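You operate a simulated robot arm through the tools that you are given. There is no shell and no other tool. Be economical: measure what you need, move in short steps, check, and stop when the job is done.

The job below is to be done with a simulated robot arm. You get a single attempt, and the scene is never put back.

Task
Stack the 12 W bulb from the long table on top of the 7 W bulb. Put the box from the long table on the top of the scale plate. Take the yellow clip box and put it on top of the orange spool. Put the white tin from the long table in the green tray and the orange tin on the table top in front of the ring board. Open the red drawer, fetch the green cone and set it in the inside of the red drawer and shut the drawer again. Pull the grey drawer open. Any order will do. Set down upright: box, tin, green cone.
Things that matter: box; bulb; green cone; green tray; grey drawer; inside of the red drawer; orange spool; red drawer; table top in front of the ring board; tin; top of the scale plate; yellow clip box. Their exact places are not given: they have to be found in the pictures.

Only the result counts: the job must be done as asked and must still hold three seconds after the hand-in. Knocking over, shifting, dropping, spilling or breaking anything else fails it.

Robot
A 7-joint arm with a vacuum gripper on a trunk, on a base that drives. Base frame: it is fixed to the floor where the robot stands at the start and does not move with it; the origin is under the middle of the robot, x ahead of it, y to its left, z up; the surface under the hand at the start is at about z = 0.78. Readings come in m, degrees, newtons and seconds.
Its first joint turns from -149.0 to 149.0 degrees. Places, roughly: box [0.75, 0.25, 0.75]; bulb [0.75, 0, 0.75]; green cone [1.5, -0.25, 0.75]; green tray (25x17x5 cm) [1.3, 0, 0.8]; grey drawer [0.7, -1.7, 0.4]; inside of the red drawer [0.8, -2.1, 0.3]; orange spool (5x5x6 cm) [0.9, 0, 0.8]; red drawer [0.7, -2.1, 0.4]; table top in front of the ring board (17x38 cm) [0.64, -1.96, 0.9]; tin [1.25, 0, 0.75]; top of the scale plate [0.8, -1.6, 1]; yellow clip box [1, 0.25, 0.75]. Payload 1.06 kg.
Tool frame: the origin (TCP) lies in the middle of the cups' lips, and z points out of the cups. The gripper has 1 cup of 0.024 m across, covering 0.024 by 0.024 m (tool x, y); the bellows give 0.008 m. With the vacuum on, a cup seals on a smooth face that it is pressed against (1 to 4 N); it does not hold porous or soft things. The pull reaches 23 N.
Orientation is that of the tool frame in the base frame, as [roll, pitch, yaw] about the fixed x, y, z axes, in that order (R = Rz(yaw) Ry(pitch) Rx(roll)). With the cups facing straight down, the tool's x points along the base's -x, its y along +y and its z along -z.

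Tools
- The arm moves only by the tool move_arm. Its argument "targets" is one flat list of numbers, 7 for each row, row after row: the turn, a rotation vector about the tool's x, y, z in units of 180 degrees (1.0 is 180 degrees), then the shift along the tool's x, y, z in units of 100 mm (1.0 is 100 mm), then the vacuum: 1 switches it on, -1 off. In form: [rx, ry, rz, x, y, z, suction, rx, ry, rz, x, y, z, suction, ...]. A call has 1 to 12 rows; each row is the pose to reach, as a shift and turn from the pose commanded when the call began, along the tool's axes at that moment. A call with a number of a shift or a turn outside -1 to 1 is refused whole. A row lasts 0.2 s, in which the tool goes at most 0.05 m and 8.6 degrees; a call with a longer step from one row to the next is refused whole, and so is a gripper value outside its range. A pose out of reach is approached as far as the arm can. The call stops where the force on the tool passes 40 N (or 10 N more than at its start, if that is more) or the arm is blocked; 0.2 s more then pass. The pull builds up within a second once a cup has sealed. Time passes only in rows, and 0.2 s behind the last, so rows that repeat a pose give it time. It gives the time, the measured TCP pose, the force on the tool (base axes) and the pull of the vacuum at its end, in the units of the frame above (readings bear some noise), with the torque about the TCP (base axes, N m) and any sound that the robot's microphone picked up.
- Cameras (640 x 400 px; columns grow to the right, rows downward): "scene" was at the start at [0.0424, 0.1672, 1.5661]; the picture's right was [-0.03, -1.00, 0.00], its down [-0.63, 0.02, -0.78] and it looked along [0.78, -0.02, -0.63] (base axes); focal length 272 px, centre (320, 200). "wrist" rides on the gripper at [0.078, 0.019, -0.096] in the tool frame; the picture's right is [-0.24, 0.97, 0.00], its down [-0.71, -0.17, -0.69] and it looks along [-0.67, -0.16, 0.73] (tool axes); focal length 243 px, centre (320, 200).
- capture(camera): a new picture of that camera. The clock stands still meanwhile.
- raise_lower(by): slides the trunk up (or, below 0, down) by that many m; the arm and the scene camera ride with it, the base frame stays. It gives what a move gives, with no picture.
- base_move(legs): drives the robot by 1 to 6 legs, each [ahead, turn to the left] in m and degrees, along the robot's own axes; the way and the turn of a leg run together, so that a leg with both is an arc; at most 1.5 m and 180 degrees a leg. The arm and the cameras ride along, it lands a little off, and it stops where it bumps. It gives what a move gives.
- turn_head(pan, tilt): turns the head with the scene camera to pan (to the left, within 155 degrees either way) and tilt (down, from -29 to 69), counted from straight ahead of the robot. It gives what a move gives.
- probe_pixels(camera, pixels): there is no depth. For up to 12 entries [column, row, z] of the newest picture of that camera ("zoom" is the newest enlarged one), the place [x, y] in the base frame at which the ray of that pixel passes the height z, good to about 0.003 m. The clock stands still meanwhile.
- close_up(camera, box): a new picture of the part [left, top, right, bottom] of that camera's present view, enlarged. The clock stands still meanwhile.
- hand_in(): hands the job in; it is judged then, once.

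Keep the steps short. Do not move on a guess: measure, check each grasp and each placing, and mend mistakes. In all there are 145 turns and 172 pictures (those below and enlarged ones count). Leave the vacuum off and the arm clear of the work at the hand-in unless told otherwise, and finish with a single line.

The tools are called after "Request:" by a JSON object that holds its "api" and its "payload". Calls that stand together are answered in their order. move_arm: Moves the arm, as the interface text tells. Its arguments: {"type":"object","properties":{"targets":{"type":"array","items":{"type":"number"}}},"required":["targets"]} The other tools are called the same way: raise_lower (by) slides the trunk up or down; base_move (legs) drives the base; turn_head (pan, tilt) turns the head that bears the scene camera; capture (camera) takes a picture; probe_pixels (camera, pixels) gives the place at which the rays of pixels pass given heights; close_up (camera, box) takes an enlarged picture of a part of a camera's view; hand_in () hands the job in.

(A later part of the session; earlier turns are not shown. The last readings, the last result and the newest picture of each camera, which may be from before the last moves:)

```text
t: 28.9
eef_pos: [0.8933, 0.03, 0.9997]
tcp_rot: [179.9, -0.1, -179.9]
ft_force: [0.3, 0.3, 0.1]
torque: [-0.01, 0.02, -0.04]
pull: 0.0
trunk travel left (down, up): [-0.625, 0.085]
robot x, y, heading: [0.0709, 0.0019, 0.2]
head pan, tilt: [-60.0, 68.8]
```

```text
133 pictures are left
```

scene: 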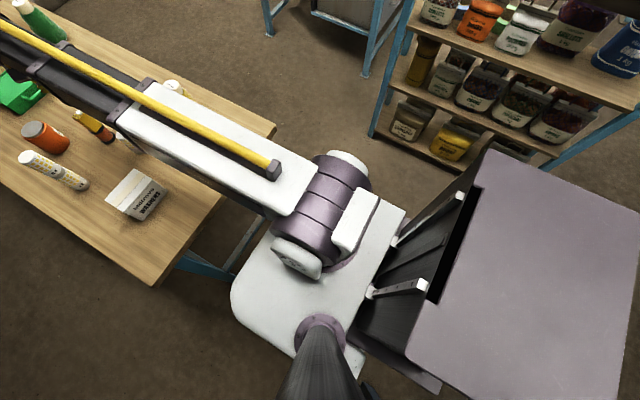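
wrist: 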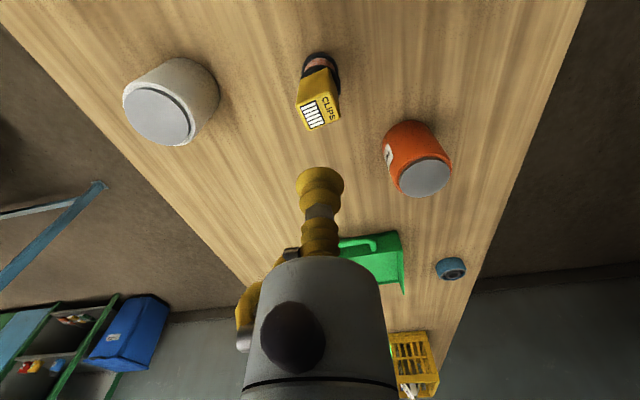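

Rear tower visible behind the arm. I probe its top at plausible heights.

Request:
{"api": "probe_pixels", "payload": {"camera": "scene", "pixels": [[485, 152, 0.9], [640, 212, 0.9], [415, 355, 0.9], [485, 152, 0.5], [640, 212, 0.5], [415, 355, 0.5], [232, 290, 0.9], [405, 210, 0.9], [372, 135, 0.0], [560, 170, 0.0], [440, 385, 0.1]]}}

Request:
{"api": "turn_head", "payload": {"pan": -140, "tilt": 50}}

Request:
{"api": "capture", "payload": {"camera": "scene"}}

Request:
{"api": "turn_head", "payload": {"pan": -100, "tilt": 20}}

Request:
{"api": "capture", "payload": {"camera": "scene"}}

```text
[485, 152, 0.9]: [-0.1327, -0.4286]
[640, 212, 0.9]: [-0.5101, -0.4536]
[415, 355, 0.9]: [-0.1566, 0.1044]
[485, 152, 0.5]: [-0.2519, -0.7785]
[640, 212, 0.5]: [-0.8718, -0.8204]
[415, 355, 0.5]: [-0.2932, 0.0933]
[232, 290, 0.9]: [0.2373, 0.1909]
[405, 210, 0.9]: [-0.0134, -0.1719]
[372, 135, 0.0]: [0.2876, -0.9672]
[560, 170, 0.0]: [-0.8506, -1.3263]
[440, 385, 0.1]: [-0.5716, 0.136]
```

```text
t: 30.4
eef_pos: [0.8925, 0.029, 0.9997]
tcp_rot: [-180.0, 0.1, -179.9]
ft_force: [-0.1, -0.2, 0.6]
torque: [0.0, -0.02, 0.02]
pull: 0.0
trunk travel left (down, up): [-0.625, 0.085]
robot x, y, heading: [0.0671, -0.0004, 0.0]
head pan, tilt: [-140.0, 50.0]
```

```text
132 pictures are left
```

scene: 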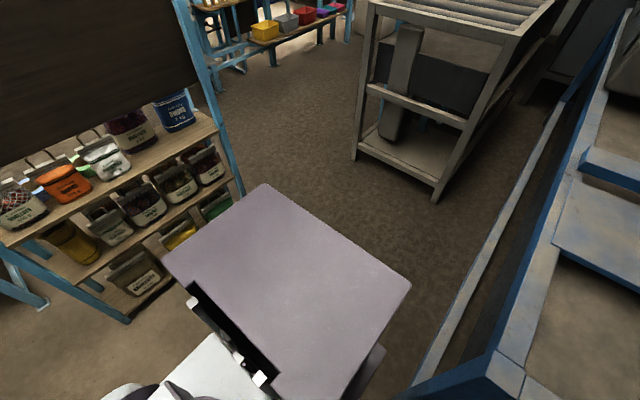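

```text
t: 31.5
eef_pos: [0.8927, 0.0297, 0.9999]
tcp_rot: [-180.0, 0.0, -179.9]
ft_force: [-0.2, -0.8, -0.2]
torque: [0.01, -0.02, -0.03]
pull: 0.1
trunk travel left (down, up): [-0.625, 0.085]
robot x, y, heading: [0.0686, -0.0008, 0.4]
head pan, tilt: [-100.0, 20.0]
```

```text
131 pictures are left
```

scene: 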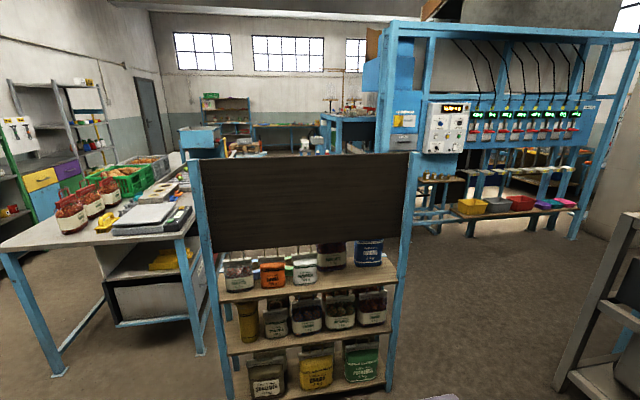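

Now fetch the box: move over it at (0.646, 0.127), staying high.

Request:
{"api": "move_arm", "payload": {"targets": [0, 0, 0, 0.4, 0, -0.2, -1, 0, 0, 0, 0.8, 0, -0.2, -1, 0, 0, 0, 1.0, 0.3, -0.2, -1, 0, 0, 0, 1.0, 0.3, -0.2, -1]}}

Request:
{"api": "move_arm", "payload": {"targets": [0, 0, 0, 0.4, 0.2, 0, -1, 0, 0, 0, 0.8, 0.4, 0, -1, 0, 0, 0, 1.0, 0.5, 0.2, -1, 0, 0, 0, 1.0, 0.5, 0.2, -1]}}

Request:
{"api": "move_arm", "payload": {"targets": [0, 0, 0, 0.45, 0.1, 0.2, -1, 0, 0, 0, 0.47, 0.17, 0.6, -1, 0, 0, 0, 0.47, 0.17, 0.6, -1]}}

Request:
{"api": "capture", "payload": {"camera": "wrist"}}

```text
t: 32.5
eef_pos: [0.7923, 0.059, 1.0237]
tcp_rot: [-180.0, 0.0, -179.9]
ft_force: [0.1, 0.1, 0.2]
torque: [-0.03, -0.04, 0.01]
pull: 0.1
trunk travel left (down, up): [-0.625, 0.085]
robot x, y, heading: [0.0724, 0.0002, 0.3]
head pan, tilt: [-100.0, 20.0]
```

```text
t: 33.5
eef_pos: [0.6941, 0.1096, 1.0024]
tcp_rot: [-180.0, 0.0, -179.9]
ft_force: [-0.3, -0.1, -0.1]
torque: [-0.03, -0.02, -0.01]
pull: 0.0
trunk travel left (down, up): [-0.625, 0.085]
robot x, y, heading: [0.0698, 0.0001, -0.0]
head pan, tilt: [-100.0, 20.0]
```

```text
refused: row 1 steps farther than a row can; nothing moved
```

```text
130 pictures are left
```

wrist: 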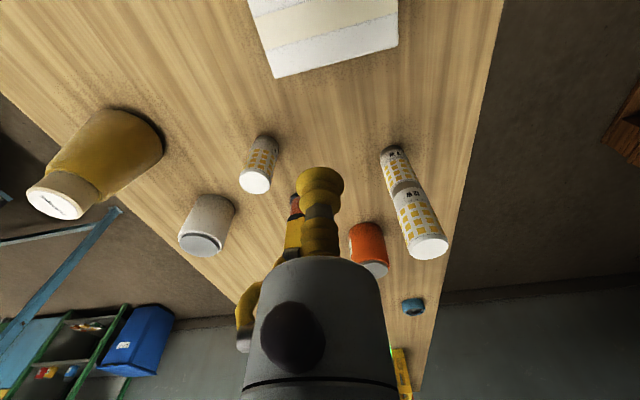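

Request:
{"api": "move_arm", "payload": {"targets": [0, 0, 0, 0.35, 0.1, 0.1, -1, 0, 0, 0, 0.48, 0.17, 0.5, -1, 0, 0, 0, 0.48, 0.17, 0.6, -1, 0, 0, 0, 0.48, 0.17, 0.6, -1]}}

Request:
{"api": "close_up", "payload": {"camera": "wrist", "box": [240, 40, 400, 200]}}

```text
t: 34.5
eef_pos: [0.6456, 0.1254, 0.9422]
tcp_rot: [-180.0, 0.0, -179.9]
ft_force: [-0.8, 0.7, 0.1]
torque: [0.01, -0.01, 0.02]
pull: 0.1
trunk travel left (down, up): [-0.625, 0.085]
robot x, y, heading: [0.0688, 0.0016, -0.1]
head pan, tilt: [-100.0, 20.0]
```

```text
2.50 times, centred on (320, 120) of wrist
```

zoom: 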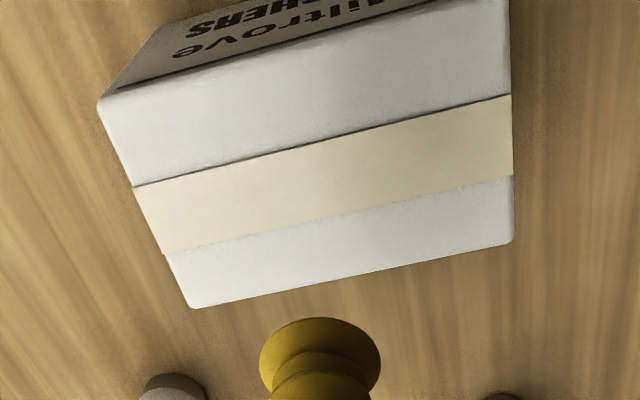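

Request:
{"api": "probe_pixels", "payload": {"camera": "zoom", "pixels": [[327, 165, 0.852], [98, 102, 0.852], [510, 0, 0.852], [513, 243, 0.852], [193, 307, 0.852], [327, 141, 0.852], [327, 215, 0.852]]}}

```text
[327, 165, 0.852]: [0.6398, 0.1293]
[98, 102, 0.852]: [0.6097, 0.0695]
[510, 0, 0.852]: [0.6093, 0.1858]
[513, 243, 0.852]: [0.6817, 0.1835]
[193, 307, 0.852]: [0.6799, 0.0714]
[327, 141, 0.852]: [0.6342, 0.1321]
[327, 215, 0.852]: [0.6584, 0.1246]
```

Box top centre (0.646, 0.128); tape is 24 mm wide, centre there. Descend with vacuum on.

Request:
{"api": "move_arm", "payload": {"targets": [0, 0, 0, 0, 0.02, 0.4, 1, 0, 0, 0, 0, 0.02, 0.75, 1, 0, 0, 0, 0, 0.02, 0.86, 1, 0, 0, 0, 0, 0.02, 0.9, 1, 0, 0, 0, 0, 0.02, 0.9, 1]}}

```text
t: 35.5
eef_pos: [0.6437, 0.1276, 0.8556]
tcp_rot: [180.0, 0.4, -179.9]
ft_force: [0.0, 0.1, 26.3]
torque: [0.01, 0.07, -0.05]
pull: 23.1
trunk travel left (down, up): [-0.625, 0.085]
robot x, y, heading: [0.0714, -0.0018, -0.0]
head pan, tilt: [-100.0, 20.0]
stopped in row 5: the force on the tool passed its limit at 44 N (the readings are from after the stop); the commanded pose is now the measured one
```

Sealed (pull 23 N). Lift.

Request:
{"api": "move_arm", "payload": {"targets": [0, 0, 0, 0, 0, -0.1, 1, 0, 0, 0, 0, 0, -0.3, 1, 0, 0, 0, 0, 0, -0.7, 1, 0, 0, 0, 0, 0, -1.0, 1, 0, 0, 0, 0, 0, -1.0, 1]}}

Request:
{"api": "capture", "payload": {"camera": "wrist"}}

```text
t: 36.7
eef_pos: [0.6442, 0.1281, 0.9541]
tcp_rot: [179.9, 0.2, -179.9]
ft_force: [0.7, 0.2, -3.0]
torque: [0.0, -0.03, -0.01]
pull: 22.6
trunk travel left (down, up): [-0.625, 0.085]
robot x, y, heading: [0.0701, -0.0002, -0.1]
head pan, tilt: [-100.0, 20.0]
```

```text
128 pictures are left
```

wrist: 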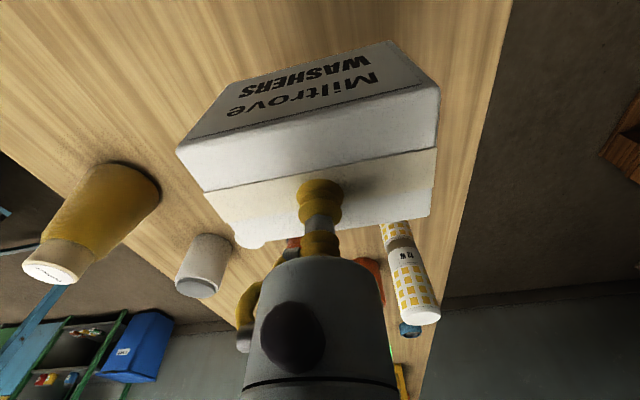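

Box held. Raise well above everything before driving.

Request:
{"api": "move_arm", "payload": {"targets": [0, 0, 0, 0, 0, -0.4, 1, 0, 0, 0, 0, 0, -0.8, 1, 0, 0, 0, 0, 0, -1.0, 1, 0, 0, 0, 0, 0, -1.0, 1]}}

Request:
{"api": "raise_lower", "payload": {"by": 0.08}}

Request:
{"api": "base_move", "payload": {"legs": [[-0.25, 0], [0, -50]]}}

Request:
{"api": "turn_head", "payload": {"pan": 0, "tilt": 55}}

Request:
{"api": "capture", "payload": {"camera": "scene"}}

```text
t: 37.7
eef_pos: [0.6452, 0.1258, 1.0555]
tcp_rot: [180.0, 0.2, -179.8]
ft_force: [0.0, 0.0, -2.1]
torque: [0.0, -0.04, -0.01]
pull: 22.8
trunk travel left (down, up): [-0.625, 0.085]
robot x, y, heading: [0.0721, -0.002, 0.2]
head pan, tilt: [-100.0, 20.0]
```

```text
t: 38.9
eef_pos: [0.6451, 0.1273, 1.1349]
tcp_rot: [180.0, 0.2, -179.9]
ft_force: [0.3, 0.1, -4.2]
torque: [-0.02, 0.0, -0.01]
pull: 22.8
trunk travel left (down, up): [-0.705, 0.005]
robot x, y, heading: [0.0731, 0.0002, 0.1]
head pan, tilt: [-100.0, 20.0]
```

```text
t: 41.8
eef_pos: [0.4048, -0.0314, 1.135]
tcp_rot: [180.0, 0.3, 164.7]
ft_force: [-0.1, 1.0, -2.5]
torque: [0.01, 0.01, 0.0]
pull: 23.1
trunk travel left (down, up): [-0.705, 0.005]
robot x, y, heading: [-0.1816, -0.0009, -15.1]
head pan, tilt: [-100.0, 20.0]
stopped in leg 2: the robot was blocked; the commanded pose is now the measured one
```

```text
t: 43.6
eef_pos: [0.4045, -0.0334, 1.1355]
tcp_rot: [179.9, 0.3, 164.7]
ft_force: [0.1, -0.1, -2.8]
torque: [0.01, -0.01, -0.04]
pull: 22.7
trunk travel left (down, up): [-0.705, 0.005]
robot x, y, heading: [-0.1848, -0.0065, -14.8]
head pan, tilt: [0.0, 55.0]
```

```text
127 pictures are left
```

scene: 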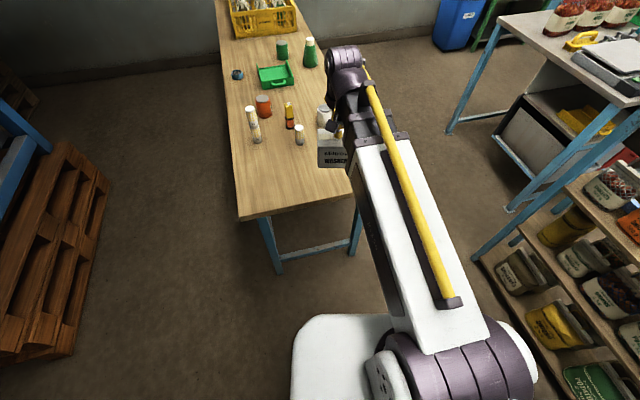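

Blocked at −15° turn: probably the rear swinging into the blue machine at left/rear, or the shelf. Look around.

Request:
{"api": "turn_head", "payload": {"pan": 150, "tilt": 60}}

Request:
{"api": "capture", "payload": {"camera": "scene"}}

Request:
{"api": "turn_head", "payload": {"pan": -130, "tilt": 62}}

Request:
{"api": "capture", "payload": {"camera": "scene"}}

```text
t: 45.9
eef_pos: [0.4043, -0.033, 1.1346]
tcp_rot: [179.9, 0.2, 164.7]
ft_force: [-0.9, 0.2, -2.6]
torque: [-0.02, -0.02, -0.01]
pull: 22.8
trunk travel left (down, up): [-0.705, 0.005]
robot x, y, heading: [-0.1835, -0.002, -15.0]
head pan, tilt: [150.0, 60.0]
```

```text
126 pictures are left
```

scene: 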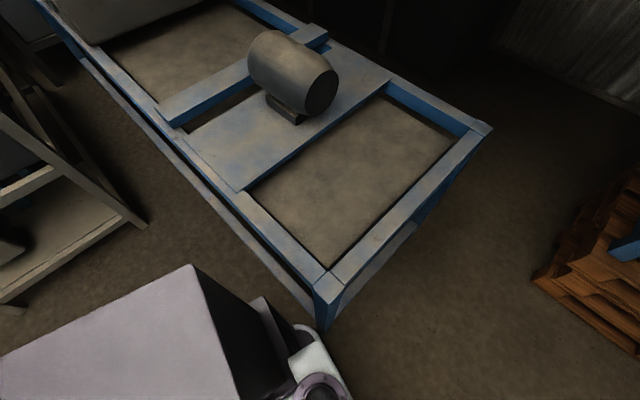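

```text
t: 49.8
eef_pos: [0.4047, -0.0334, 1.135]
tcp_rot: [179.9, 0.2, 164.7]
ft_force: [-0.4, -1.5, -2.6]
torque: [0.0, 0.0, -0.03]
pull: 22.8
trunk travel left (down, up): [-0.705, 0.005]
robot x, y, heading: [-0.1851, -0.0051, -15.1]
head pan, tilt: [-130.0, 62.0]
```

```text
125 pictures are left
```

scene: 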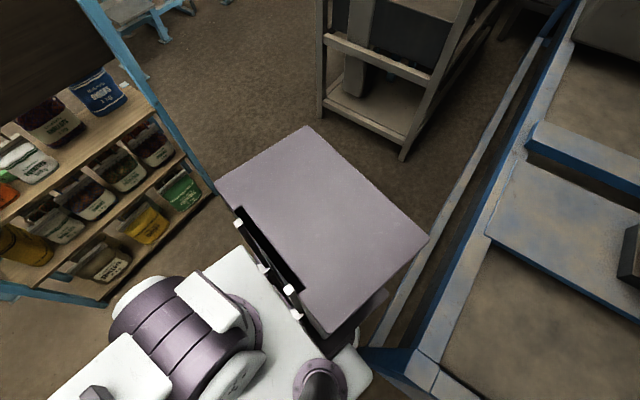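

The rear left touches the blue machine frame corner (~(−0.24, 0.29)). I drive ahead 0.3 m at this heading first, then turn right.

Request:
{"api": "base_move", "payload": {"legs": [[0.3, 0], [0, -55]]}}

Request:
{"api": "turn_head", "payload": {"pan": 0, "tilt": 60}}

Request:
{"api": "capture", "payload": {"camera": "scene"}}

```text
t: 54.3
eef_pos: [0.4165, -0.5768, 1.1349]
tcp_rot: [180.0, 0.1, 109.8]
ft_force: [0.3, -0.8, -2.4]
torque: [-0.01, -0.03, 0.0]
pull: 22.6
trunk travel left (down, up): [-0.705, 0.005]
robot x, y, heading: [0.1024, -0.0781, -69.4]
head pan, tilt: [-130.0, 62.0]
```

```text
t: 56.4
eef_pos: [0.4149, -0.5776, 1.135]
tcp_rot: [179.8, 0.2, 109.9]
ft_force: [0.1, -0.4, -2.9]
torque: [-0.02, 0.01, 0.01]
pull: 23.1
trunk travel left (down, up): [-0.705, 0.005]
robot x, y, heading: [0.1003, -0.0792, -69.6]
head pan, tilt: [0.0, 60.0]
```

```text
124 pictures are left
```

scene: 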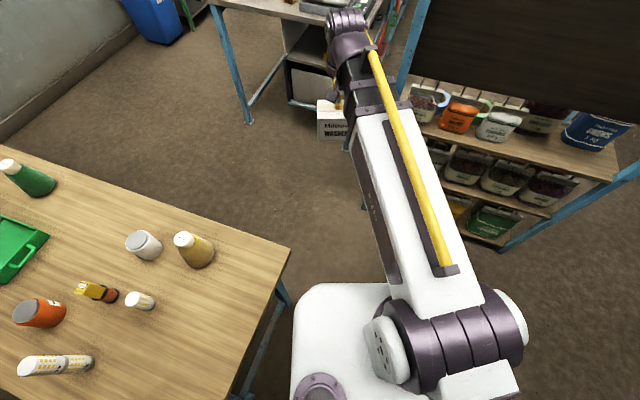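

Clear. Drive in two short legs past the table corner, keeping the arm away from the jar shelf.

Request:
{"api": "base_move", "payload": {"legs": [[0.25, 0], [0, 20], [0.33, 0]]}}

Request:
{"api": "capture", "payload": {"camera": "scene"}}

```text
t: 61.1
eef_pos: [0.8692, -0.9229, 1.1341]
tcp_rot: [179.9, 0.2, 130.0]
ft_force: [0.4, 0.1, -3.2]
torque: [-0.03, 0.04, 0.01]
pull: 22.6
trunk travel left (down, up): [-0.705, 0.005]
robot x, y, heading: [0.4016, -0.5658, -49.9]
head pan, tilt: [0.0, 60.0]
```

```text
123 pictures are left
```

scene: 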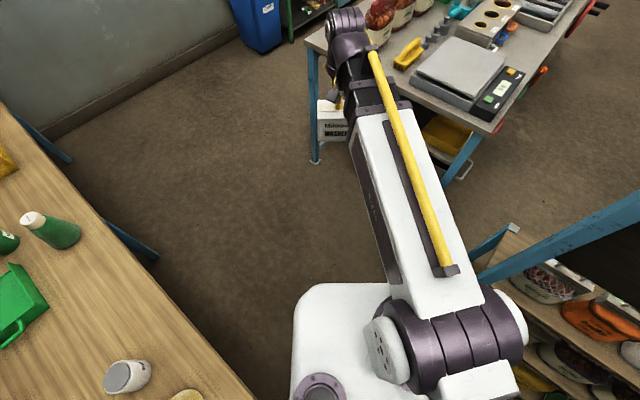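

Now position for the scale: turn to −20°, ahead 0.35, then turn to face the bench.

Request:
{"api": "base_move", "payload": {"legs": [[0, 30], [0.37, 0], [0, -65]]}}

Request:
{"api": "turn_head", "payload": {"pan": 0, "tilt": 40}}

Request:
{"api": "capture", "payload": {"camera": "scene"}}

Request:
{"api": "capture", "payload": {"camera": "wrist"}}

```text
t: 67.7
eef_pos: [0.9184, -1.2567, 1.1339]
tcp_rot: [180.0, 0.2, 94.4]
ft_force: [-0.1, 0.0, -2.1]
torque: [-0.04, 0.0, -0.01]
pull: 23.0
trunk travel left (down, up): [-0.705, 0.005]
robot x, y, heading: [0.7509, -0.6901, -84.9]
head pan, tilt: [0.0, 60.0]
```

```text
t: 68.6
eef_pos: [0.9178, -1.256, 1.1344]
tcp_rot: [179.9, 0.2, 94.3]
ft_force: [0.0, 0.2, -2.4]
torque: [0.05, -0.01, 0.01]
pull: 22.7
trunk travel left (down, up): [-0.705, 0.005]
robot x, y, heading: [0.7499, -0.693, -85.5]
head pan, tilt: [0.0, 40.0]
```

```text
122 pictures are left
```

scene: 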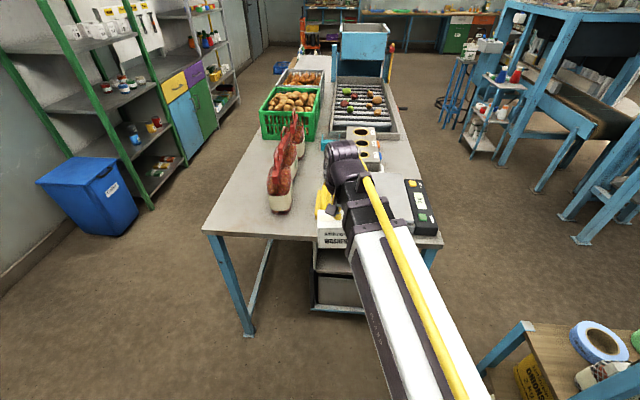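

```text
121 pictures are left
```

wrist: 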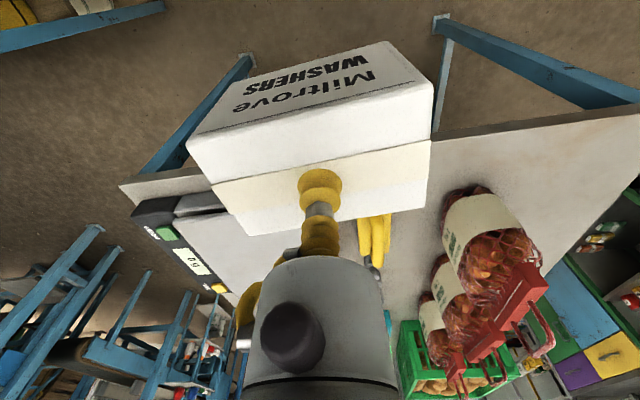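

Request:
{"api": "close_up", "payload": {"camera": "scene", "box": [300, 130, 460, 250]}}

Request:
{"api": "probe_pixels", "payload": {"camera": "scene", "pixels": [[203, 232, 0.9], [443, 243, 0.9], [245, 335, 0.0], [312, 308, 0.0]]}}

```text
3.33 times, centred on (380, 190) of scene
```

zoom: 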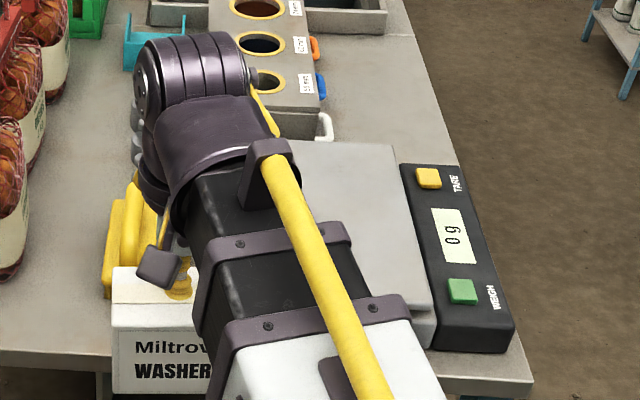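

```text
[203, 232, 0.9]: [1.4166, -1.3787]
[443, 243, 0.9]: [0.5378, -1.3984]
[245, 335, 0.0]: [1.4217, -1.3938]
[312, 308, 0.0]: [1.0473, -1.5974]
```

Request:
{"api": "probe_pixels", "payload": {"camera": "zoom", "pixels": [[382, 143, 0.97], [434, 308, 0.97], [382, 143, 0.99], [434, 308, 0.99], [400, 165, 0.93], [515, 345, 0.9], [436, 348, 0.9], [434, 318, 0.95], [290, 142, 0.97]]}}

Request:
{"api": "move_arm", "payload": {"targets": [0, 0, 0, 0, 0.4, 0, 1, 0, 0, 0, 0, 0.8, 0, 1, 0, 0, 0, 0, 0.8, 0, 1]}}

Request:
{"api": "close_up", "payload": {"camera": "scene", "box": [300, 130, 460, 250]}}

```text
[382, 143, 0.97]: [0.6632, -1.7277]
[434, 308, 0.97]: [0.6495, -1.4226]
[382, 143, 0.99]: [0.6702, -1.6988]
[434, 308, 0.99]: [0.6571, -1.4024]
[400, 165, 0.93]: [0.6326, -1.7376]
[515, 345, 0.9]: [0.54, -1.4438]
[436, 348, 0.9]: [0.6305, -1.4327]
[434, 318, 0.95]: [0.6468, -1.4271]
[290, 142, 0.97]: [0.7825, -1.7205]
```

```text
t: 69.4
eef_pos: [0.9976, -1.2516, 1.1332]
tcp_rot: [180.0, 0.2, 94.4]
ft_force: [-0.2, 0.0, -3.6]
torque: [0.0, 0.0, 0.0]
pull: 22.8
trunk travel left (down, up): [-0.705, 0.005]
robot x, y, heading: [0.7494, -0.6916, -85.3]
head pan, tilt: [0.0, 40.0]
```

```text
3.33 times, centred on (380, 190) of scene
```

zoom: 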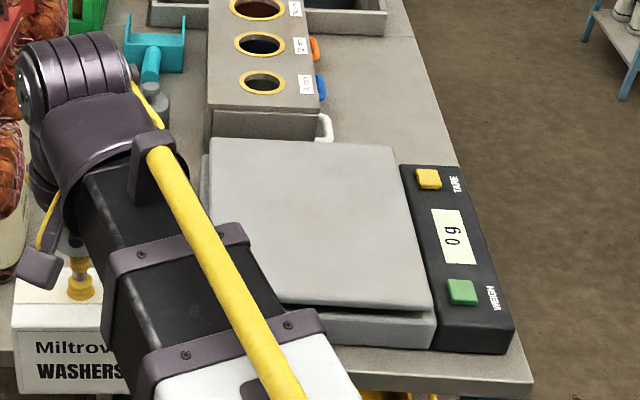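

Request:
{"api": "probe_pixels", "payload": {"camera": "zoom", "pixels": [[212, 137, 0.97], [394, 147, 0.97], [432, 308, 0.97], [212, 137, 0.96], [432, 308, 0.96], [212, 137, 0.98], [432, 308, 0.98], [437, 348, 0.9], [402, 165, 0.93], [514, 350, 0.9], [211, 110, 0.96], [318, 108, 0.96]]}}

```text
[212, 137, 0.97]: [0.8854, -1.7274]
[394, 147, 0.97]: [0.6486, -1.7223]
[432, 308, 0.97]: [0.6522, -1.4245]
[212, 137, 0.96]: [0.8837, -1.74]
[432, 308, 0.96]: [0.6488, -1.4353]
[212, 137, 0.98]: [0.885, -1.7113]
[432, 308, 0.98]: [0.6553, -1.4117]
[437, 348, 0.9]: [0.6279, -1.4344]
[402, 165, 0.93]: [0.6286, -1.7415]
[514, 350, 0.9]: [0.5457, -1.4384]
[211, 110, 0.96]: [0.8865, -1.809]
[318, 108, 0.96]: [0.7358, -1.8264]
```

Scale plate centre ≈(0.767, −1.576), top ≈0.97. Move the box there at height, in several steps.

Request:
{"api": "move_arm", "payload": {"targets": [0, 0, 0, -0.17, -0.34, 0, 1, 0, 0, 0, -0.34, -0.68, 0, 1, 0, 0, 0, -0.5, -1.0, 0, 1, 0, 0, 0, -0.5, -1.0, 0, 1]}}

Request:
{"api": "move_arm", "payload": {"targets": [0, 0, 0, -0.33, -0.33, 0, 1, 0, 0, 0, -0.66, -0.66, 0, 1, 0, 0, 0, -1.0, -1.0, 0, 1, 0, 0, 0, -1.0, -1.0, 0, 1]}}

Request:
{"api": "move_arm", "payload": {"targets": [0, 0, 0, -0.4, -0.2, 0, 1, 0, 0, 0, -0.8, -0.4, 0, 1, 0, 0, 0, -1.0, -0.55, 0, 1, 0, 0, 0, -1.0, -0.55, 0, 1]}}

Request:
{"api": "move_arm", "payload": {"targets": [0, 0, 0, -0.3, 0, 0, 1, 0, 0, 0, -0.54, 0, 0, 1, 0, 0, 0, -0.54, 0, 0, 1]}}

Request:
{"api": "capture", "payload": {"camera": "wrist"}}

Request:
{"api": "close_up", "payload": {"camera": "scene", "box": [300, 130, 460, 250]}}

```text
t: 70.4
eef_pos: [0.9005, -1.3073, 1.135]
tcp_rot: [179.9, 0.3, 94.3]
ft_force: [1.3, 1.2, -3.1]
torque: [-0.01, 0.0, 0.03]
pull: 22.8
trunk travel left (down, up): [-0.705, 0.005]
robot x, y, heading: [0.7504, -0.6925, -85.1]
head pan, tilt: [0.0, 40.0]
```

```text
t: 71.4
eef_pos: [0.8083, -1.412, 1.1345]
tcp_rot: [179.9, 0.2, 94.5]
ft_force: [0.4, -0.1, -2.4]
torque: [0.03, 0.05, 0.0]
pull: 23.2
trunk travel left (down, up): [-0.705, 0.005]
robot x, y, heading: [0.7485, -0.6946, -85.3]
head pan, tilt: [0.0, 40.0]
```

```text
t: 72.4
eef_pos: [0.7597, -1.5176, 1.1355]
tcp_rot: [179.9, 0.2, 94.4]
ft_force: [-0.4, -0.1, -3.6]
torque: [-0.02, 0.0, 0.01]
pull: 23.4
trunk travel left (down, up): [-0.705, 0.005]
robot x, y, heading: [0.7463, -0.6907, -85.1]
head pan, tilt: [0.0, 40.0]
```

```text
t: 73.2
eef_pos: [0.7657, -1.5723, 1.135]
tcp_rot: [179.9, 0.2, 94.4]
ft_force: [-0.2, -1.0, -3.2]
torque: [-0.02, 0.01, 0.0]
pull: 22.5
trunk travel left (down, up): [-0.705, 0.005]
robot x, y, heading: [0.7488, -0.6923, -85.2]
head pan, tilt: [0.0, 40.0]
```

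```text
118 pictures are left
```

wrist: 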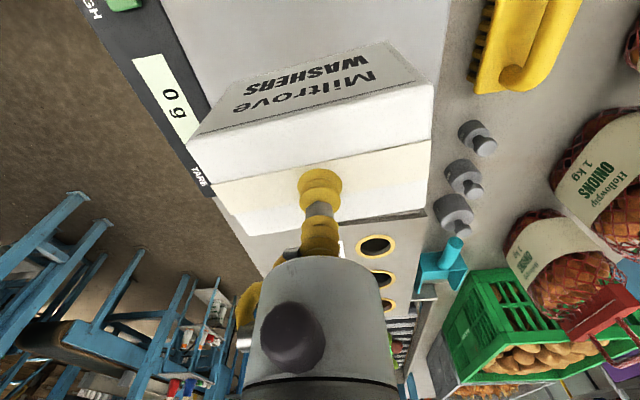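

```text
3.33 times, centred on (380, 190) of scene
```

zoom: 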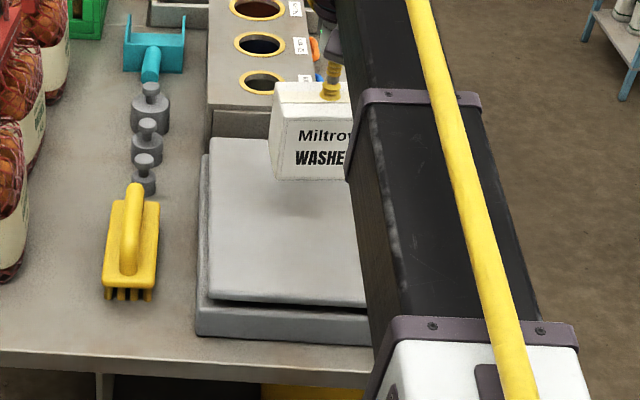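

Over the plate. Descend toward contact (expected TCP ≈1.05).

Request:
{"api": "move_arm", "payload": {"targets": [0, 0, 0, 0, 0, 0.3, 1, 0, 0, 0, 0, 0, 0.6, 1, 0, 0, 0, 0, 0, 0.7, 1, 0, 0, 0, 0, 0, 0.7, 1]}}

Request:
{"api": "close_up", "payload": {"camera": "scene", "box": [330, 150, 430, 240]}}

```text
t: 74.2
eef_pos: [0.7662, -1.5714, 1.0647]
tcp_rot: [179.8, 0.4, 94.4]
ft_force: [0.7, -0.1, -2.0]
torque: [0.01, -0.04, 0.02]
pull: 22.7
trunk travel left (down, up): [-0.705, 0.005]
robot x, y, heading: [0.7465, -0.693, -85.3]
head pan, tilt: [0.0, 40.0]
```

```text
4.44 times, centred on (380, 195) of scene
```

zoom: 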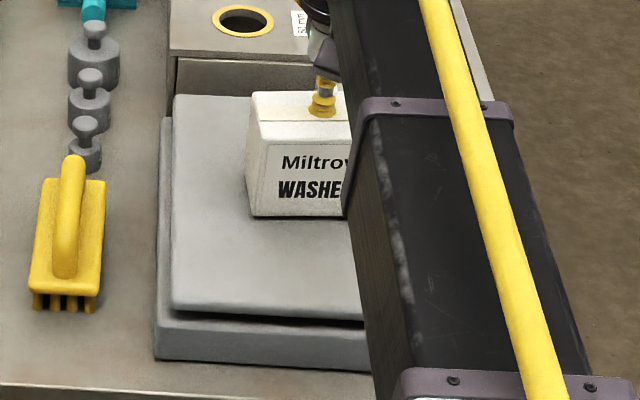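

Continue in 3 mm steps.

Request:
{"api": "move_arm", "payload": {"targets": [0, 0, 0, 0, 0, 0.03, 1, 0, 0, 0, 0, 0, 0.06, 1, 0, 0, 0, 0, 0, 0.09, 1, 0, 0, 0, 0, 0, 0.09, 1]}}

```text
t: 75.2
eef_pos: [0.7653, -1.5726, 1.0573]
tcp_rot: [179.9, 0.4, 94.3]
ft_force: [-0.8, -3.0, 7.2]
torque: [0.01, -0.05, 0.0]
pull: 22.6
trunk travel left (down, up): [-0.705, 0.005]
robot x, y, heading: [0.7476, -0.6938, -85.1]
head pan, tilt: [0.0, 40.0]
```

Contact (≈7 N). Release and rise.

Request:
{"api": "move_arm", "payload": {"targets": [0, 0, 0, 0, 0, 0.01, -1, 0, 0, 0, 0, 0, 0.0, -1, 0, 0, 0, 0, 0, 0.0, -1, 0, 0, 0, 0, 0, 0.0, -1, 0, 0, 0, 0, 0, -0.05, -1, 0, 0, 0, 0, 0, -0.1, -1, 0, 0, 0, 0, 0, -0.3, -1, 0, 0, 0, 0, 0, -0.7, -1, 0, 0, 0, 0, 0, -1.0, -1, 0, 0, 0, 0, 0, -1.0, -1]}}

Request:
{"api": "close_up", "payload": {"camera": "scene", "box": [330, 150, 430, 240]}}

Request:
{"api": "capture", "payload": {"camera": "wrist"}}

```text
t: 77.4
eef_pos: [0.7653, -1.572, 1.1563]
tcp_rot: [179.9, 0.1, 94.4]
ft_force: [0.3, 0.2, 0.3]
torque: [0.02, 0.0, 0.03]
pull: 0.2
trunk travel left (down, up): [-0.705, 0.005]
robot x, y, heading: [0.7479, -0.6941, -85.3]
head pan, tilt: [0.0, 40.0]
```

```text
4.44 times, centred on (380, 195) of scene
```

zoom: 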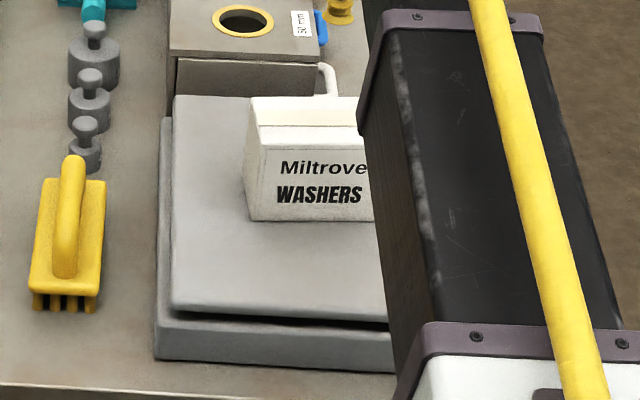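

```text
114 pictures are left
```

wrist: 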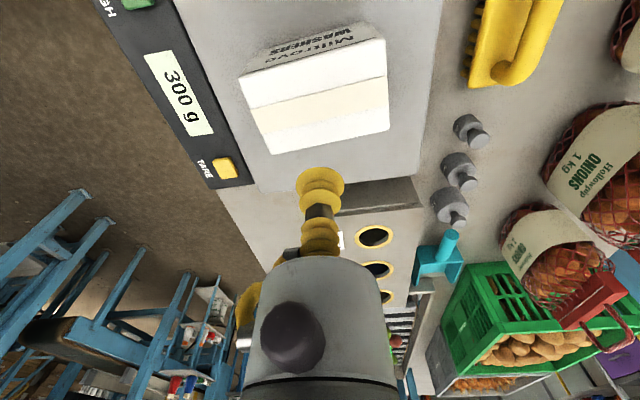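

Box is upright on the plate (300 g). Retract the arm, then turn left toward the long table.

Request:
{"api": "move_arm", "payload": {"targets": [0, 0, 0, 0.4, 0, 0, -1, 0, 0, 0, 0.8, 0, 0, -1, 0, 0, 0, 1.0, 0, 0, -1, 0, 0, 0, 1.0, 0, 0, -1]}}

Request:
{"api": "move_arm", "payload": {"targets": [0, 0, 0, 0.4, 0, 0, -1, 0, 0, 0, 0.8, 0, 0, -1, 0, 0, 0, 1.0, 0, 0, -1, 0, 0, 0, 1.0, 0, 0, -1]}}

Request:
{"api": "base_move", "payload": {"legs": [[0, 85], [0.35, 0], [0, 90]]}}

Request:
{"api": "turn_head", "payload": {"pan": 0, "tilt": 45}}

Request:
{"api": "capture", "payload": {"camera": "scene"}}

```text
t: 78.4
eef_pos: [0.7578, -1.4707, 1.1564]
tcp_rot: [179.9, 0.3, 94.4]
ft_force: [0.0, 0.8, -0.2]
torque: [-0.04, 0.0, 0.03]
pull: 0.0
trunk travel left (down, up): [-0.705, 0.005]
robot x, y, heading: [0.7476, -0.6896, -85.1]
head pan, tilt: [0.0, 40.0]
```

```text
t: 79.4
eef_pos: [0.7513, -1.3697, 1.1555]
tcp_rot: [179.9, 0.3, 94.4]
ft_force: [-0.5, -0.7, 1.2]
torque: [0.01, -0.02, -0.01]
pull: 0.2
trunk travel left (down, up): [-0.705, 0.005]
robot x, y, heading: [0.7473, -0.689, -85.3]
head pan, tilt: [0.0, 40.0]
```

```text
t: 89.1
eef_pos: [1.1298, -0.003, 1.1552]
tcp_rot: [179.9, 0.3, -88.9]
ft_force: [0.2, -0.4, 0.7]
torque: [0.01, 0.01, 0.02]
pull: 0.0
trunk travel left (down, up): [-0.705, 0.005]
robot x, y, heading: [1.095, -0.6794, 91.5]
head pan, tilt: [0.0, 40.0]
```

```text
t: 89.8
eef_pos: [1.1306, -0.0013, 1.1544]
tcp_rot: [-180.0, 0.4, -88.9]
ft_force: [0.8, 0.6, 0.3]
torque: [0.01, -0.01, 0.0]
pull: 0.1
trunk travel left (down, up): [-0.705, 0.005]
robot x, y, heading: [1.0954, -0.6823, 91.6]
head pan, tilt: [0.0, 45.0]
```

```text
113 pictures are left
```

scene: 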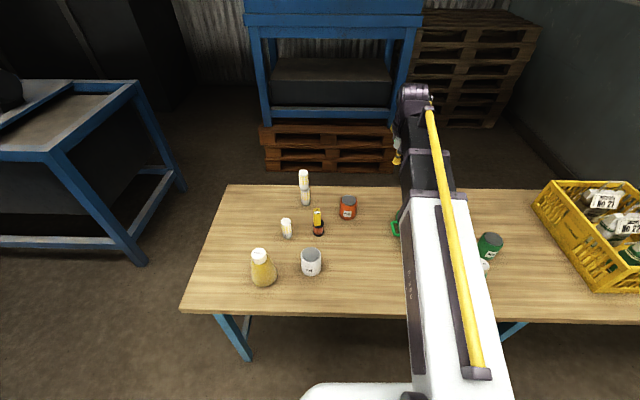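

I'm in place facing the long table. Lower the trunk back and measure the white tin.

Request:
{"api": "raise_lower", "payload": {"by": -0.08}}

Request:
{"api": "close_up", "payload": {"camera": "scene", "box": [230, 150, 390, 290]}}

```text
t: 91.0
eef_pos: [1.1314, -0.0023, 1.0759]
tcp_rot: [179.9, 0.3, -88.9]
ft_force: [-0.2, 0.1, -0.1]
torque: [0.0, 0.0, 0.0]
pull: 0.1
trunk travel left (down, up): [-0.625, 0.085]
robot x, y, heading: [1.0951, -0.6806, 91.4]
head pan, tilt: [0.0, 45.0]
```

```text
2.86 times, centred on (310, 220) of scene
```

zoom: 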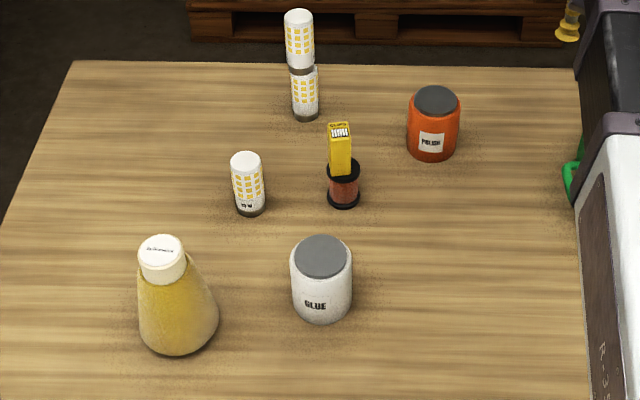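

Request:
{"api": "probe_pixels", "payload": {"camera": "zoom", "pixels": [[322, 257, 0.86], [322, 257, 0.87], [322, 257, 0.88], [322, 257, 0.89], [321, 303, 0.78], [435, 100, 0.87], [435, 100, 0.88], [435, 100, 0.89], [432, 145, 0.78]]}}

Request:
{"api": "close_up", "payload": {"camera": "scene", "box": [380, 150, 540, 290]}}

```text
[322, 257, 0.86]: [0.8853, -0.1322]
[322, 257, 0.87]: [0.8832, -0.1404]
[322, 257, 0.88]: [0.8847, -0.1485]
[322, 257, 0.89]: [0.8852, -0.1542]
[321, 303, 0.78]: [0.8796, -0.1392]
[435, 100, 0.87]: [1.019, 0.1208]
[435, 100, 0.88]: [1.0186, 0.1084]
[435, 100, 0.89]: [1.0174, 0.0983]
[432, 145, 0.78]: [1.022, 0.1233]
```

```text
2.86 times, centred on (460, 220) of scene
```

zoom: 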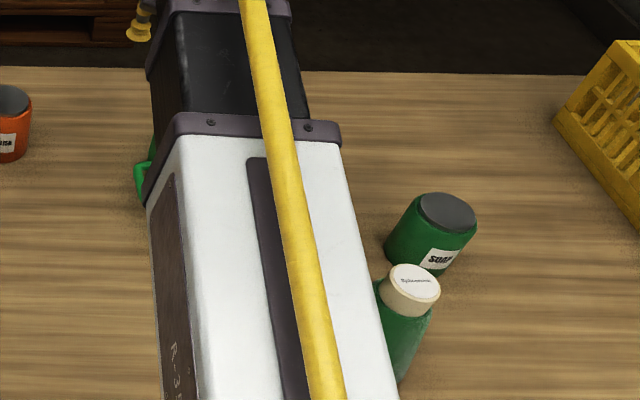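

White tin (“GLUE”) lid centre ≈(0.884, −0.140), z≈0.87. Move above it.

Request:
{"api": "move_arm", "payload": {"targets": [0, 0, 0, 0.2, 0.4, 0, -1, 0, 0, 0, 0.4, 0.8, 0, -1, 0, 0, 0, 0.5, 1.0, 0, -1, 0, 0, 0, 0.5, 1.0, 0, -1]}}

Request:
{"api": "move_arm", "payload": {"targets": [0, 0, 0, 0.2, 0.4, 0, -1, 0, 0, 0, 0.4, 0.8, 0, -1, 0, 0, 0, 0.5, 1.0, 0, -1, 0, 0, 0, 0.5, 1.0, 0, -1]}}

Request:
{"api": "move_arm", "payload": {"targets": [0, 0, 0, 0.2, 0.3, 0.1, -1, 0, 0, 0, 0.36, 0.47, 0.4, -1, 0, 0, 0, 0.36, 0.47, 0.8, -1, 0, 0, 0, 0.36, 0.47, 1.0, -1, 0, 0, 0, 0.36, 0.47, 1.0, -1]}}

Request:
{"api": "capture", "payload": {"camera": "wrist"}}

```text
t: 92.0
eef_pos: [1.0317, -0.0557, 1.0769]
tcp_rot: [179.9, 0.2, -88.9]
ft_force: [-0.3, -0.1, 0.7]
torque: [-0.04, -0.01, 0.0]
pull: 0.0
trunk travel left (down, up): [-0.625, 0.085]
robot x, y, heading: [1.0943, -0.6824, 91.5]
head pan, tilt: [0.0, 45.0]
```

```text
t: 93.0
eef_pos: [0.9333, -0.1061, 1.0752]
tcp_rot: [179.9, 0.3, -88.9]
ft_force: [-0.7, 1.0, 0.0]
torque: [-0.01, 0.03, -0.01]
pull: 0.0
trunk travel left (down, up): [-0.625, 0.085]
robot x, y, heading: [1.0936, -0.6813, 91.3]
head pan, tilt: [0.0, 45.0]
```

```text
t: 94.2
eef_pos: [0.887, -0.1446, 0.9756]
tcp_rot: [179.9, 0.3, -88.9]
ft_force: [-0.1, 0.2, -0.1]
torque: [-0.02, 0.0, -0.03]
pull: 0.1
trunk travel left (down, up): [-0.625, 0.085]
robot x, y, heading: [1.0968, -0.6809, 91.5]
head pan, tilt: [0.0, 45.0]
```

```text
110 pictures are left
```

wrist: 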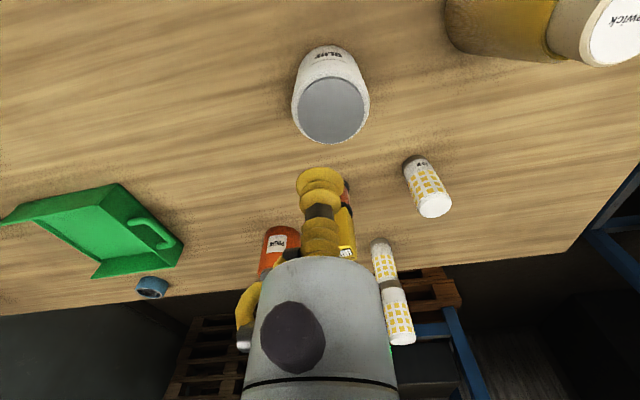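

Request:
{"api": "probe_pixels", "payload": {"camera": "wrist", "pixels": [[332, 110, 0.87], [332, 110, 0.865], [299, 110, 0.87], [365, 110, 0.87], [150, 225, 0.78]]}}

```text
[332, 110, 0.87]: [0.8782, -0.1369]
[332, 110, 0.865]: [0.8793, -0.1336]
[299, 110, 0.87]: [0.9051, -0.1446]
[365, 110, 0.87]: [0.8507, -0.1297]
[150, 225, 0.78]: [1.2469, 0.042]
```

Request:
{"api": "move_arm", "payload": {"targets": [0, 0, 0, -0.06, 0.09, 0.4, 1, 0, 0, 0, -0.06, 0.09, 0.8, 1, 0, 0, 0, -0.06, 0.09, 0.95, 1, 0, 0, 0, -0.06, 0.09, 0.98, 1, 0, 0, 0, -0.06, 0.09, 1.0, 1, 0, 0, 0, -0.06, 0.09, 1.0, 1]}}

```text
t: 95.5
eef_pos: [0.8767, -0.1359, 0.8748]
tcp_rot: [179.9, 0.3, -88.9]
ft_force: [0.3, -0.7, -0.9]
torque: [0.01, -0.01, 0.01]
pull: 0.0
trunk travel left (down, up): [-0.625, 0.085]
robot x, y, heading: [1.0955, -0.6833, 91.7]
head pan, tilt: [0.0, 45.0]
```

Request:
{"api": "move_arm", "payload": {"targets": [0, 0, 0, 0, 0, 0.03, 1, 0, 0, 0, 0, 0, 0.06, 1, 0, 0, 0, 0, 0, 0.09, 1, 0, 0, 0, 0, 0, 0.09, 1]}}

```text
t: 96.5
eef_pos: [0.8774, -0.1359, 0.8676]
tcp_rot: [179.9, 0.4, -88.9]
ft_force: [-4.8, 2.9, 15.8]
torque: [-0.05, -0.01, -0.02]
pull: 22.7
trunk travel left (down, up): [-0.625, 0.085]
robot x, y, heading: [1.0973, -0.6814, 91.3]
head pan, tilt: [0.0, 45.0]
```

Sealed. Lift 0.2 m, then carry toward the tray.

Request:
{"api": "move_arm", "payload": {"targets": [0, 0, 0, 0, 0, -0.1, 1, 0, 0, 0, 0, 0, -0.3, 1, 0, 0, 0, 0, 0, -0.7, 1, 0, 0, 0, 0, 0, -1.0, 1, 0, 0, 0, 0, 0, -1.0, 1]}}

Request:
{"api": "move_arm", "payload": {"targets": [0, 0, 0, 0, 0, -0.4, 1, 0, 0, 0, 0, 0, -0.8, 1, 0, 0, 0, 0, -0.4, -1.0, 1, 0, 0, 0, 0, -0.8, -1.0, 1, 0, 0, 0, -0.1, -1.0, -1.0, 1, 0, 0, 0, -0.1, -1.0, -1.0, 1]}}

Request:
{"api": "move_arm", "payload": {"targets": [0, 0, 0, -0.1, -0.4, 0, 1, 0, 0, 0, -0.2, -0.8, 0, 1, 0, 0, 0, -0.2, -1.0, 0, 1, 0, 0, 0, -0.2, -1.0, 0, 1]}}

Request:
{"api": "capture", "payload": {"camera": "wrist"}}

Request:
{"api": "capture", "payload": {"camera": "scene"}}

```text
t: 97.8
eef_pos: [0.8774, -0.1357, 0.9679]
tcp_rot: [180.0, 0.3, -88.9]
ft_force: [-0.6, -0.1, -3.9]
torque: [-0.05, 0.03, 0.01]
pull: 23.2
trunk travel left (down, up): [-0.625, 0.085]
robot x, y, heading: [1.0938, -0.6799, 91.5]
head pan, tilt: [0.0, 45.0]
```

```text
t: 99.2
eef_pos: [0.9764, -0.1228, 1.0651]
tcp_rot: [179.8, 0.1, -88.9]
ft_force: [-0.4, -0.3, -4.1]
torque: [-0.02, 0.0, 0.03]
pull: 23.5
trunk travel left (down, up): [-0.625, 0.085]
robot x, y, heading: [1.0966, -0.6792, 91.6]
head pan, tilt: [0.0, 45.0]
```

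```text
t: 100.2
eef_pos: [1.0773, -0.1024, 1.0646]
tcp_rot: [179.9, 0.2, -88.9]
ft_force: [0.8, -0.4, -4.7]
torque: [-0.05, -0.01, 0.0]
pull: 22.7
trunk travel left (down, up): [-0.625, 0.085]
robot x, y, heading: [1.0959, -0.6827, 91.5]
head pan, tilt: [0.0, 45.0]
```

```text
109 pictures are left
```

wrist: 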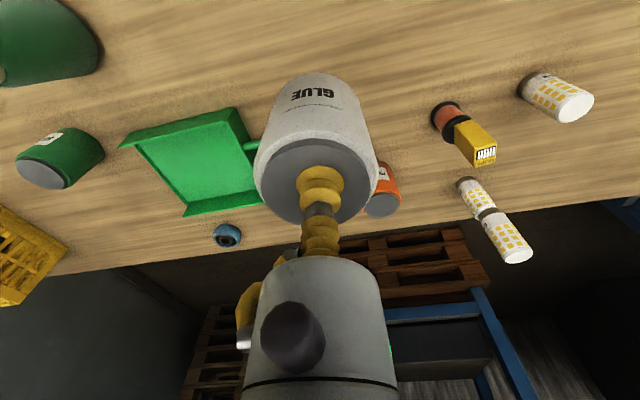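

```text
108 pictures are left
```

scene: 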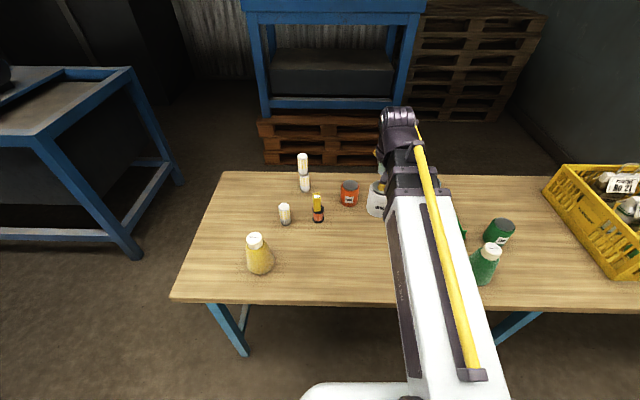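

Request:
{"api": "probe_pixels", "payload": {"camera": "wrist", "pixels": [[133, 150, 0.785], [188, 207, 0.785], [236, 118, 0.785], [265, 190, 0.785], [237, 107, 0.83], [120, 140, 0.83], [195, 165, 0.785]]}}

Request:
{"api": "close_up", "payload": {"camera": "wrist", "box": [100, 80, 300, 240]}}

```text
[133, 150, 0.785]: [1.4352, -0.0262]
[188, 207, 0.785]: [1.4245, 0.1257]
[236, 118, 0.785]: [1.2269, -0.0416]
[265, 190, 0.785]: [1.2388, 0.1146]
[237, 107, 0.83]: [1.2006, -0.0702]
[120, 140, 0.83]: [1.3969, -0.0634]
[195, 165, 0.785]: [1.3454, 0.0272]
```

```text
2.50 times, centred on (200, 160) of wrist
```

zoom: 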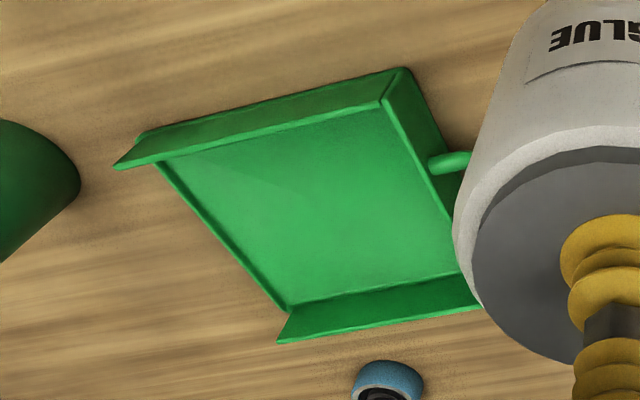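

Tray floor centre ≈(1.335, 0.042). Move over it.

Request:
{"api": "move_arm", "payload": {"targets": [0, 0, 0, -0.2, -0.4, 0, 1, 0, 0, 0, -0.4, -0.8, 0, 1, 0, 0, 0, -0.5, -1.0, 0, 1, 0, 0, 0, -0.5, -1.0, 0, 1]}}

Request:
{"api": "move_arm", "payload": {"targets": [0, 0, 0, -0.2, -0.4, 0, 1, 0, 0, 0, -0.4, -0.8, 0, 1, 0, 0, 0, -0.5, -1.0, 0, 1, 0, 0, 0, -0.5, -1.0, 0, 1]}}

Request:
{"api": "move_arm", "payload": {"targets": [0, 0, 0, -0.2, -0.3, 0, 1, 0, 0, 0, -0.47, -0.58, 0, 1, 0, 0, 0, -0.47, -0.58, 0, 1]}}

Request:
{"api": "capture", "payload": {"camera": "wrist"}}

Request:
{"api": "close_up", "payload": {"camera": "scene", "box": [350, 130, 530, 270]}}

```text
t: 101.2
eef_pos: [1.1783, -0.0507, 1.0663]
tcp_rot: [180.0, 0.3, -89.0]
ft_force: [-0.1, -0.3, -4.0]
torque: [-0.01, 0.03, 0.02]
pull: 23.0
trunk travel left (down, up): [-0.625, 0.085]
robot x, y, heading: [1.0949, -0.6758, 91.6]
head pan, tilt: [0.0, 45.0]
```

```text
t: 102.2
eef_pos: [1.2761, 0.0019, 1.0661]
tcp_rot: [179.9, 0.3, -88.8]
ft_force: [0.4, -0.6, -3.5]
torque: [-0.04, 0.02, -0.01]
pull: 22.7
trunk travel left (down, up): [-0.625, 0.085]
robot x, y, heading: [1.0979, -0.6785, 91.5]
head pan, tilt: [0.0, 45.0]
```

```text
t: 103.0
eef_pos: [1.3324, 0.0486, 1.0666]
tcp_rot: [179.9, 0.2, -88.9]
ft_force: [0.0, -0.2, -4.0]
torque: [-0.01, 0.01, -0.03]
pull: 22.8
trunk travel left (down, up): [-0.625, 0.085]
robot x, y, heading: [1.0967, -0.6819, 91.5]
head pan, tilt: [0.0, 45.0]
```

```text
106 pictures are left
```

wrist: 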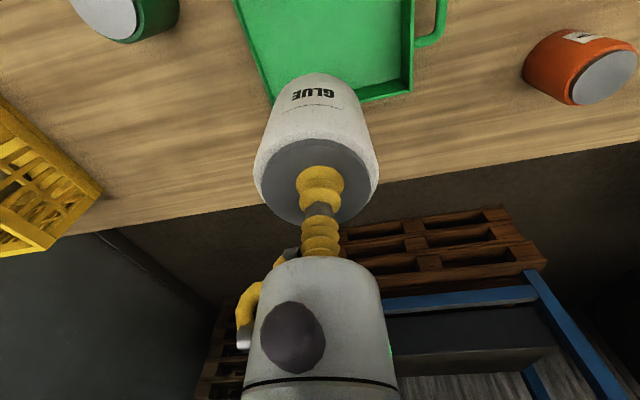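

```text
2.86 times, centred on (440, 200) of scene
```

zoom: 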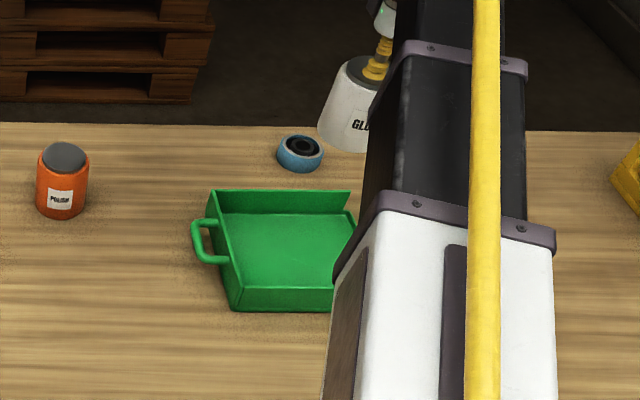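

Request:
{"api": "probe_pixels", "payload": {"camera": "wrist", "pixels": [[405, 78, 0.785], [275, 92, 0.785], [402, 10, 0.785], [245, 10, 0.785]]}}

Request:
{"api": "probe_pixels", "payload": {"camera": "zoom", "pixels": [[226, 213, 0.785], [350, 212, 0.785], [244, 286, 0.785], [334, 286, 0.785]]}}

```text
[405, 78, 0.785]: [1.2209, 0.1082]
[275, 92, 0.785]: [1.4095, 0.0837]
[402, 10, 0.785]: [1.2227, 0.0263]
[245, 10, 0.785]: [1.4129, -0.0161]
```

```text
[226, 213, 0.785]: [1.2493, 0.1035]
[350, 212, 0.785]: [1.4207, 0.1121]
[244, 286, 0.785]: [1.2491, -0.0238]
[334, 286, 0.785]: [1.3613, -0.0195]
```

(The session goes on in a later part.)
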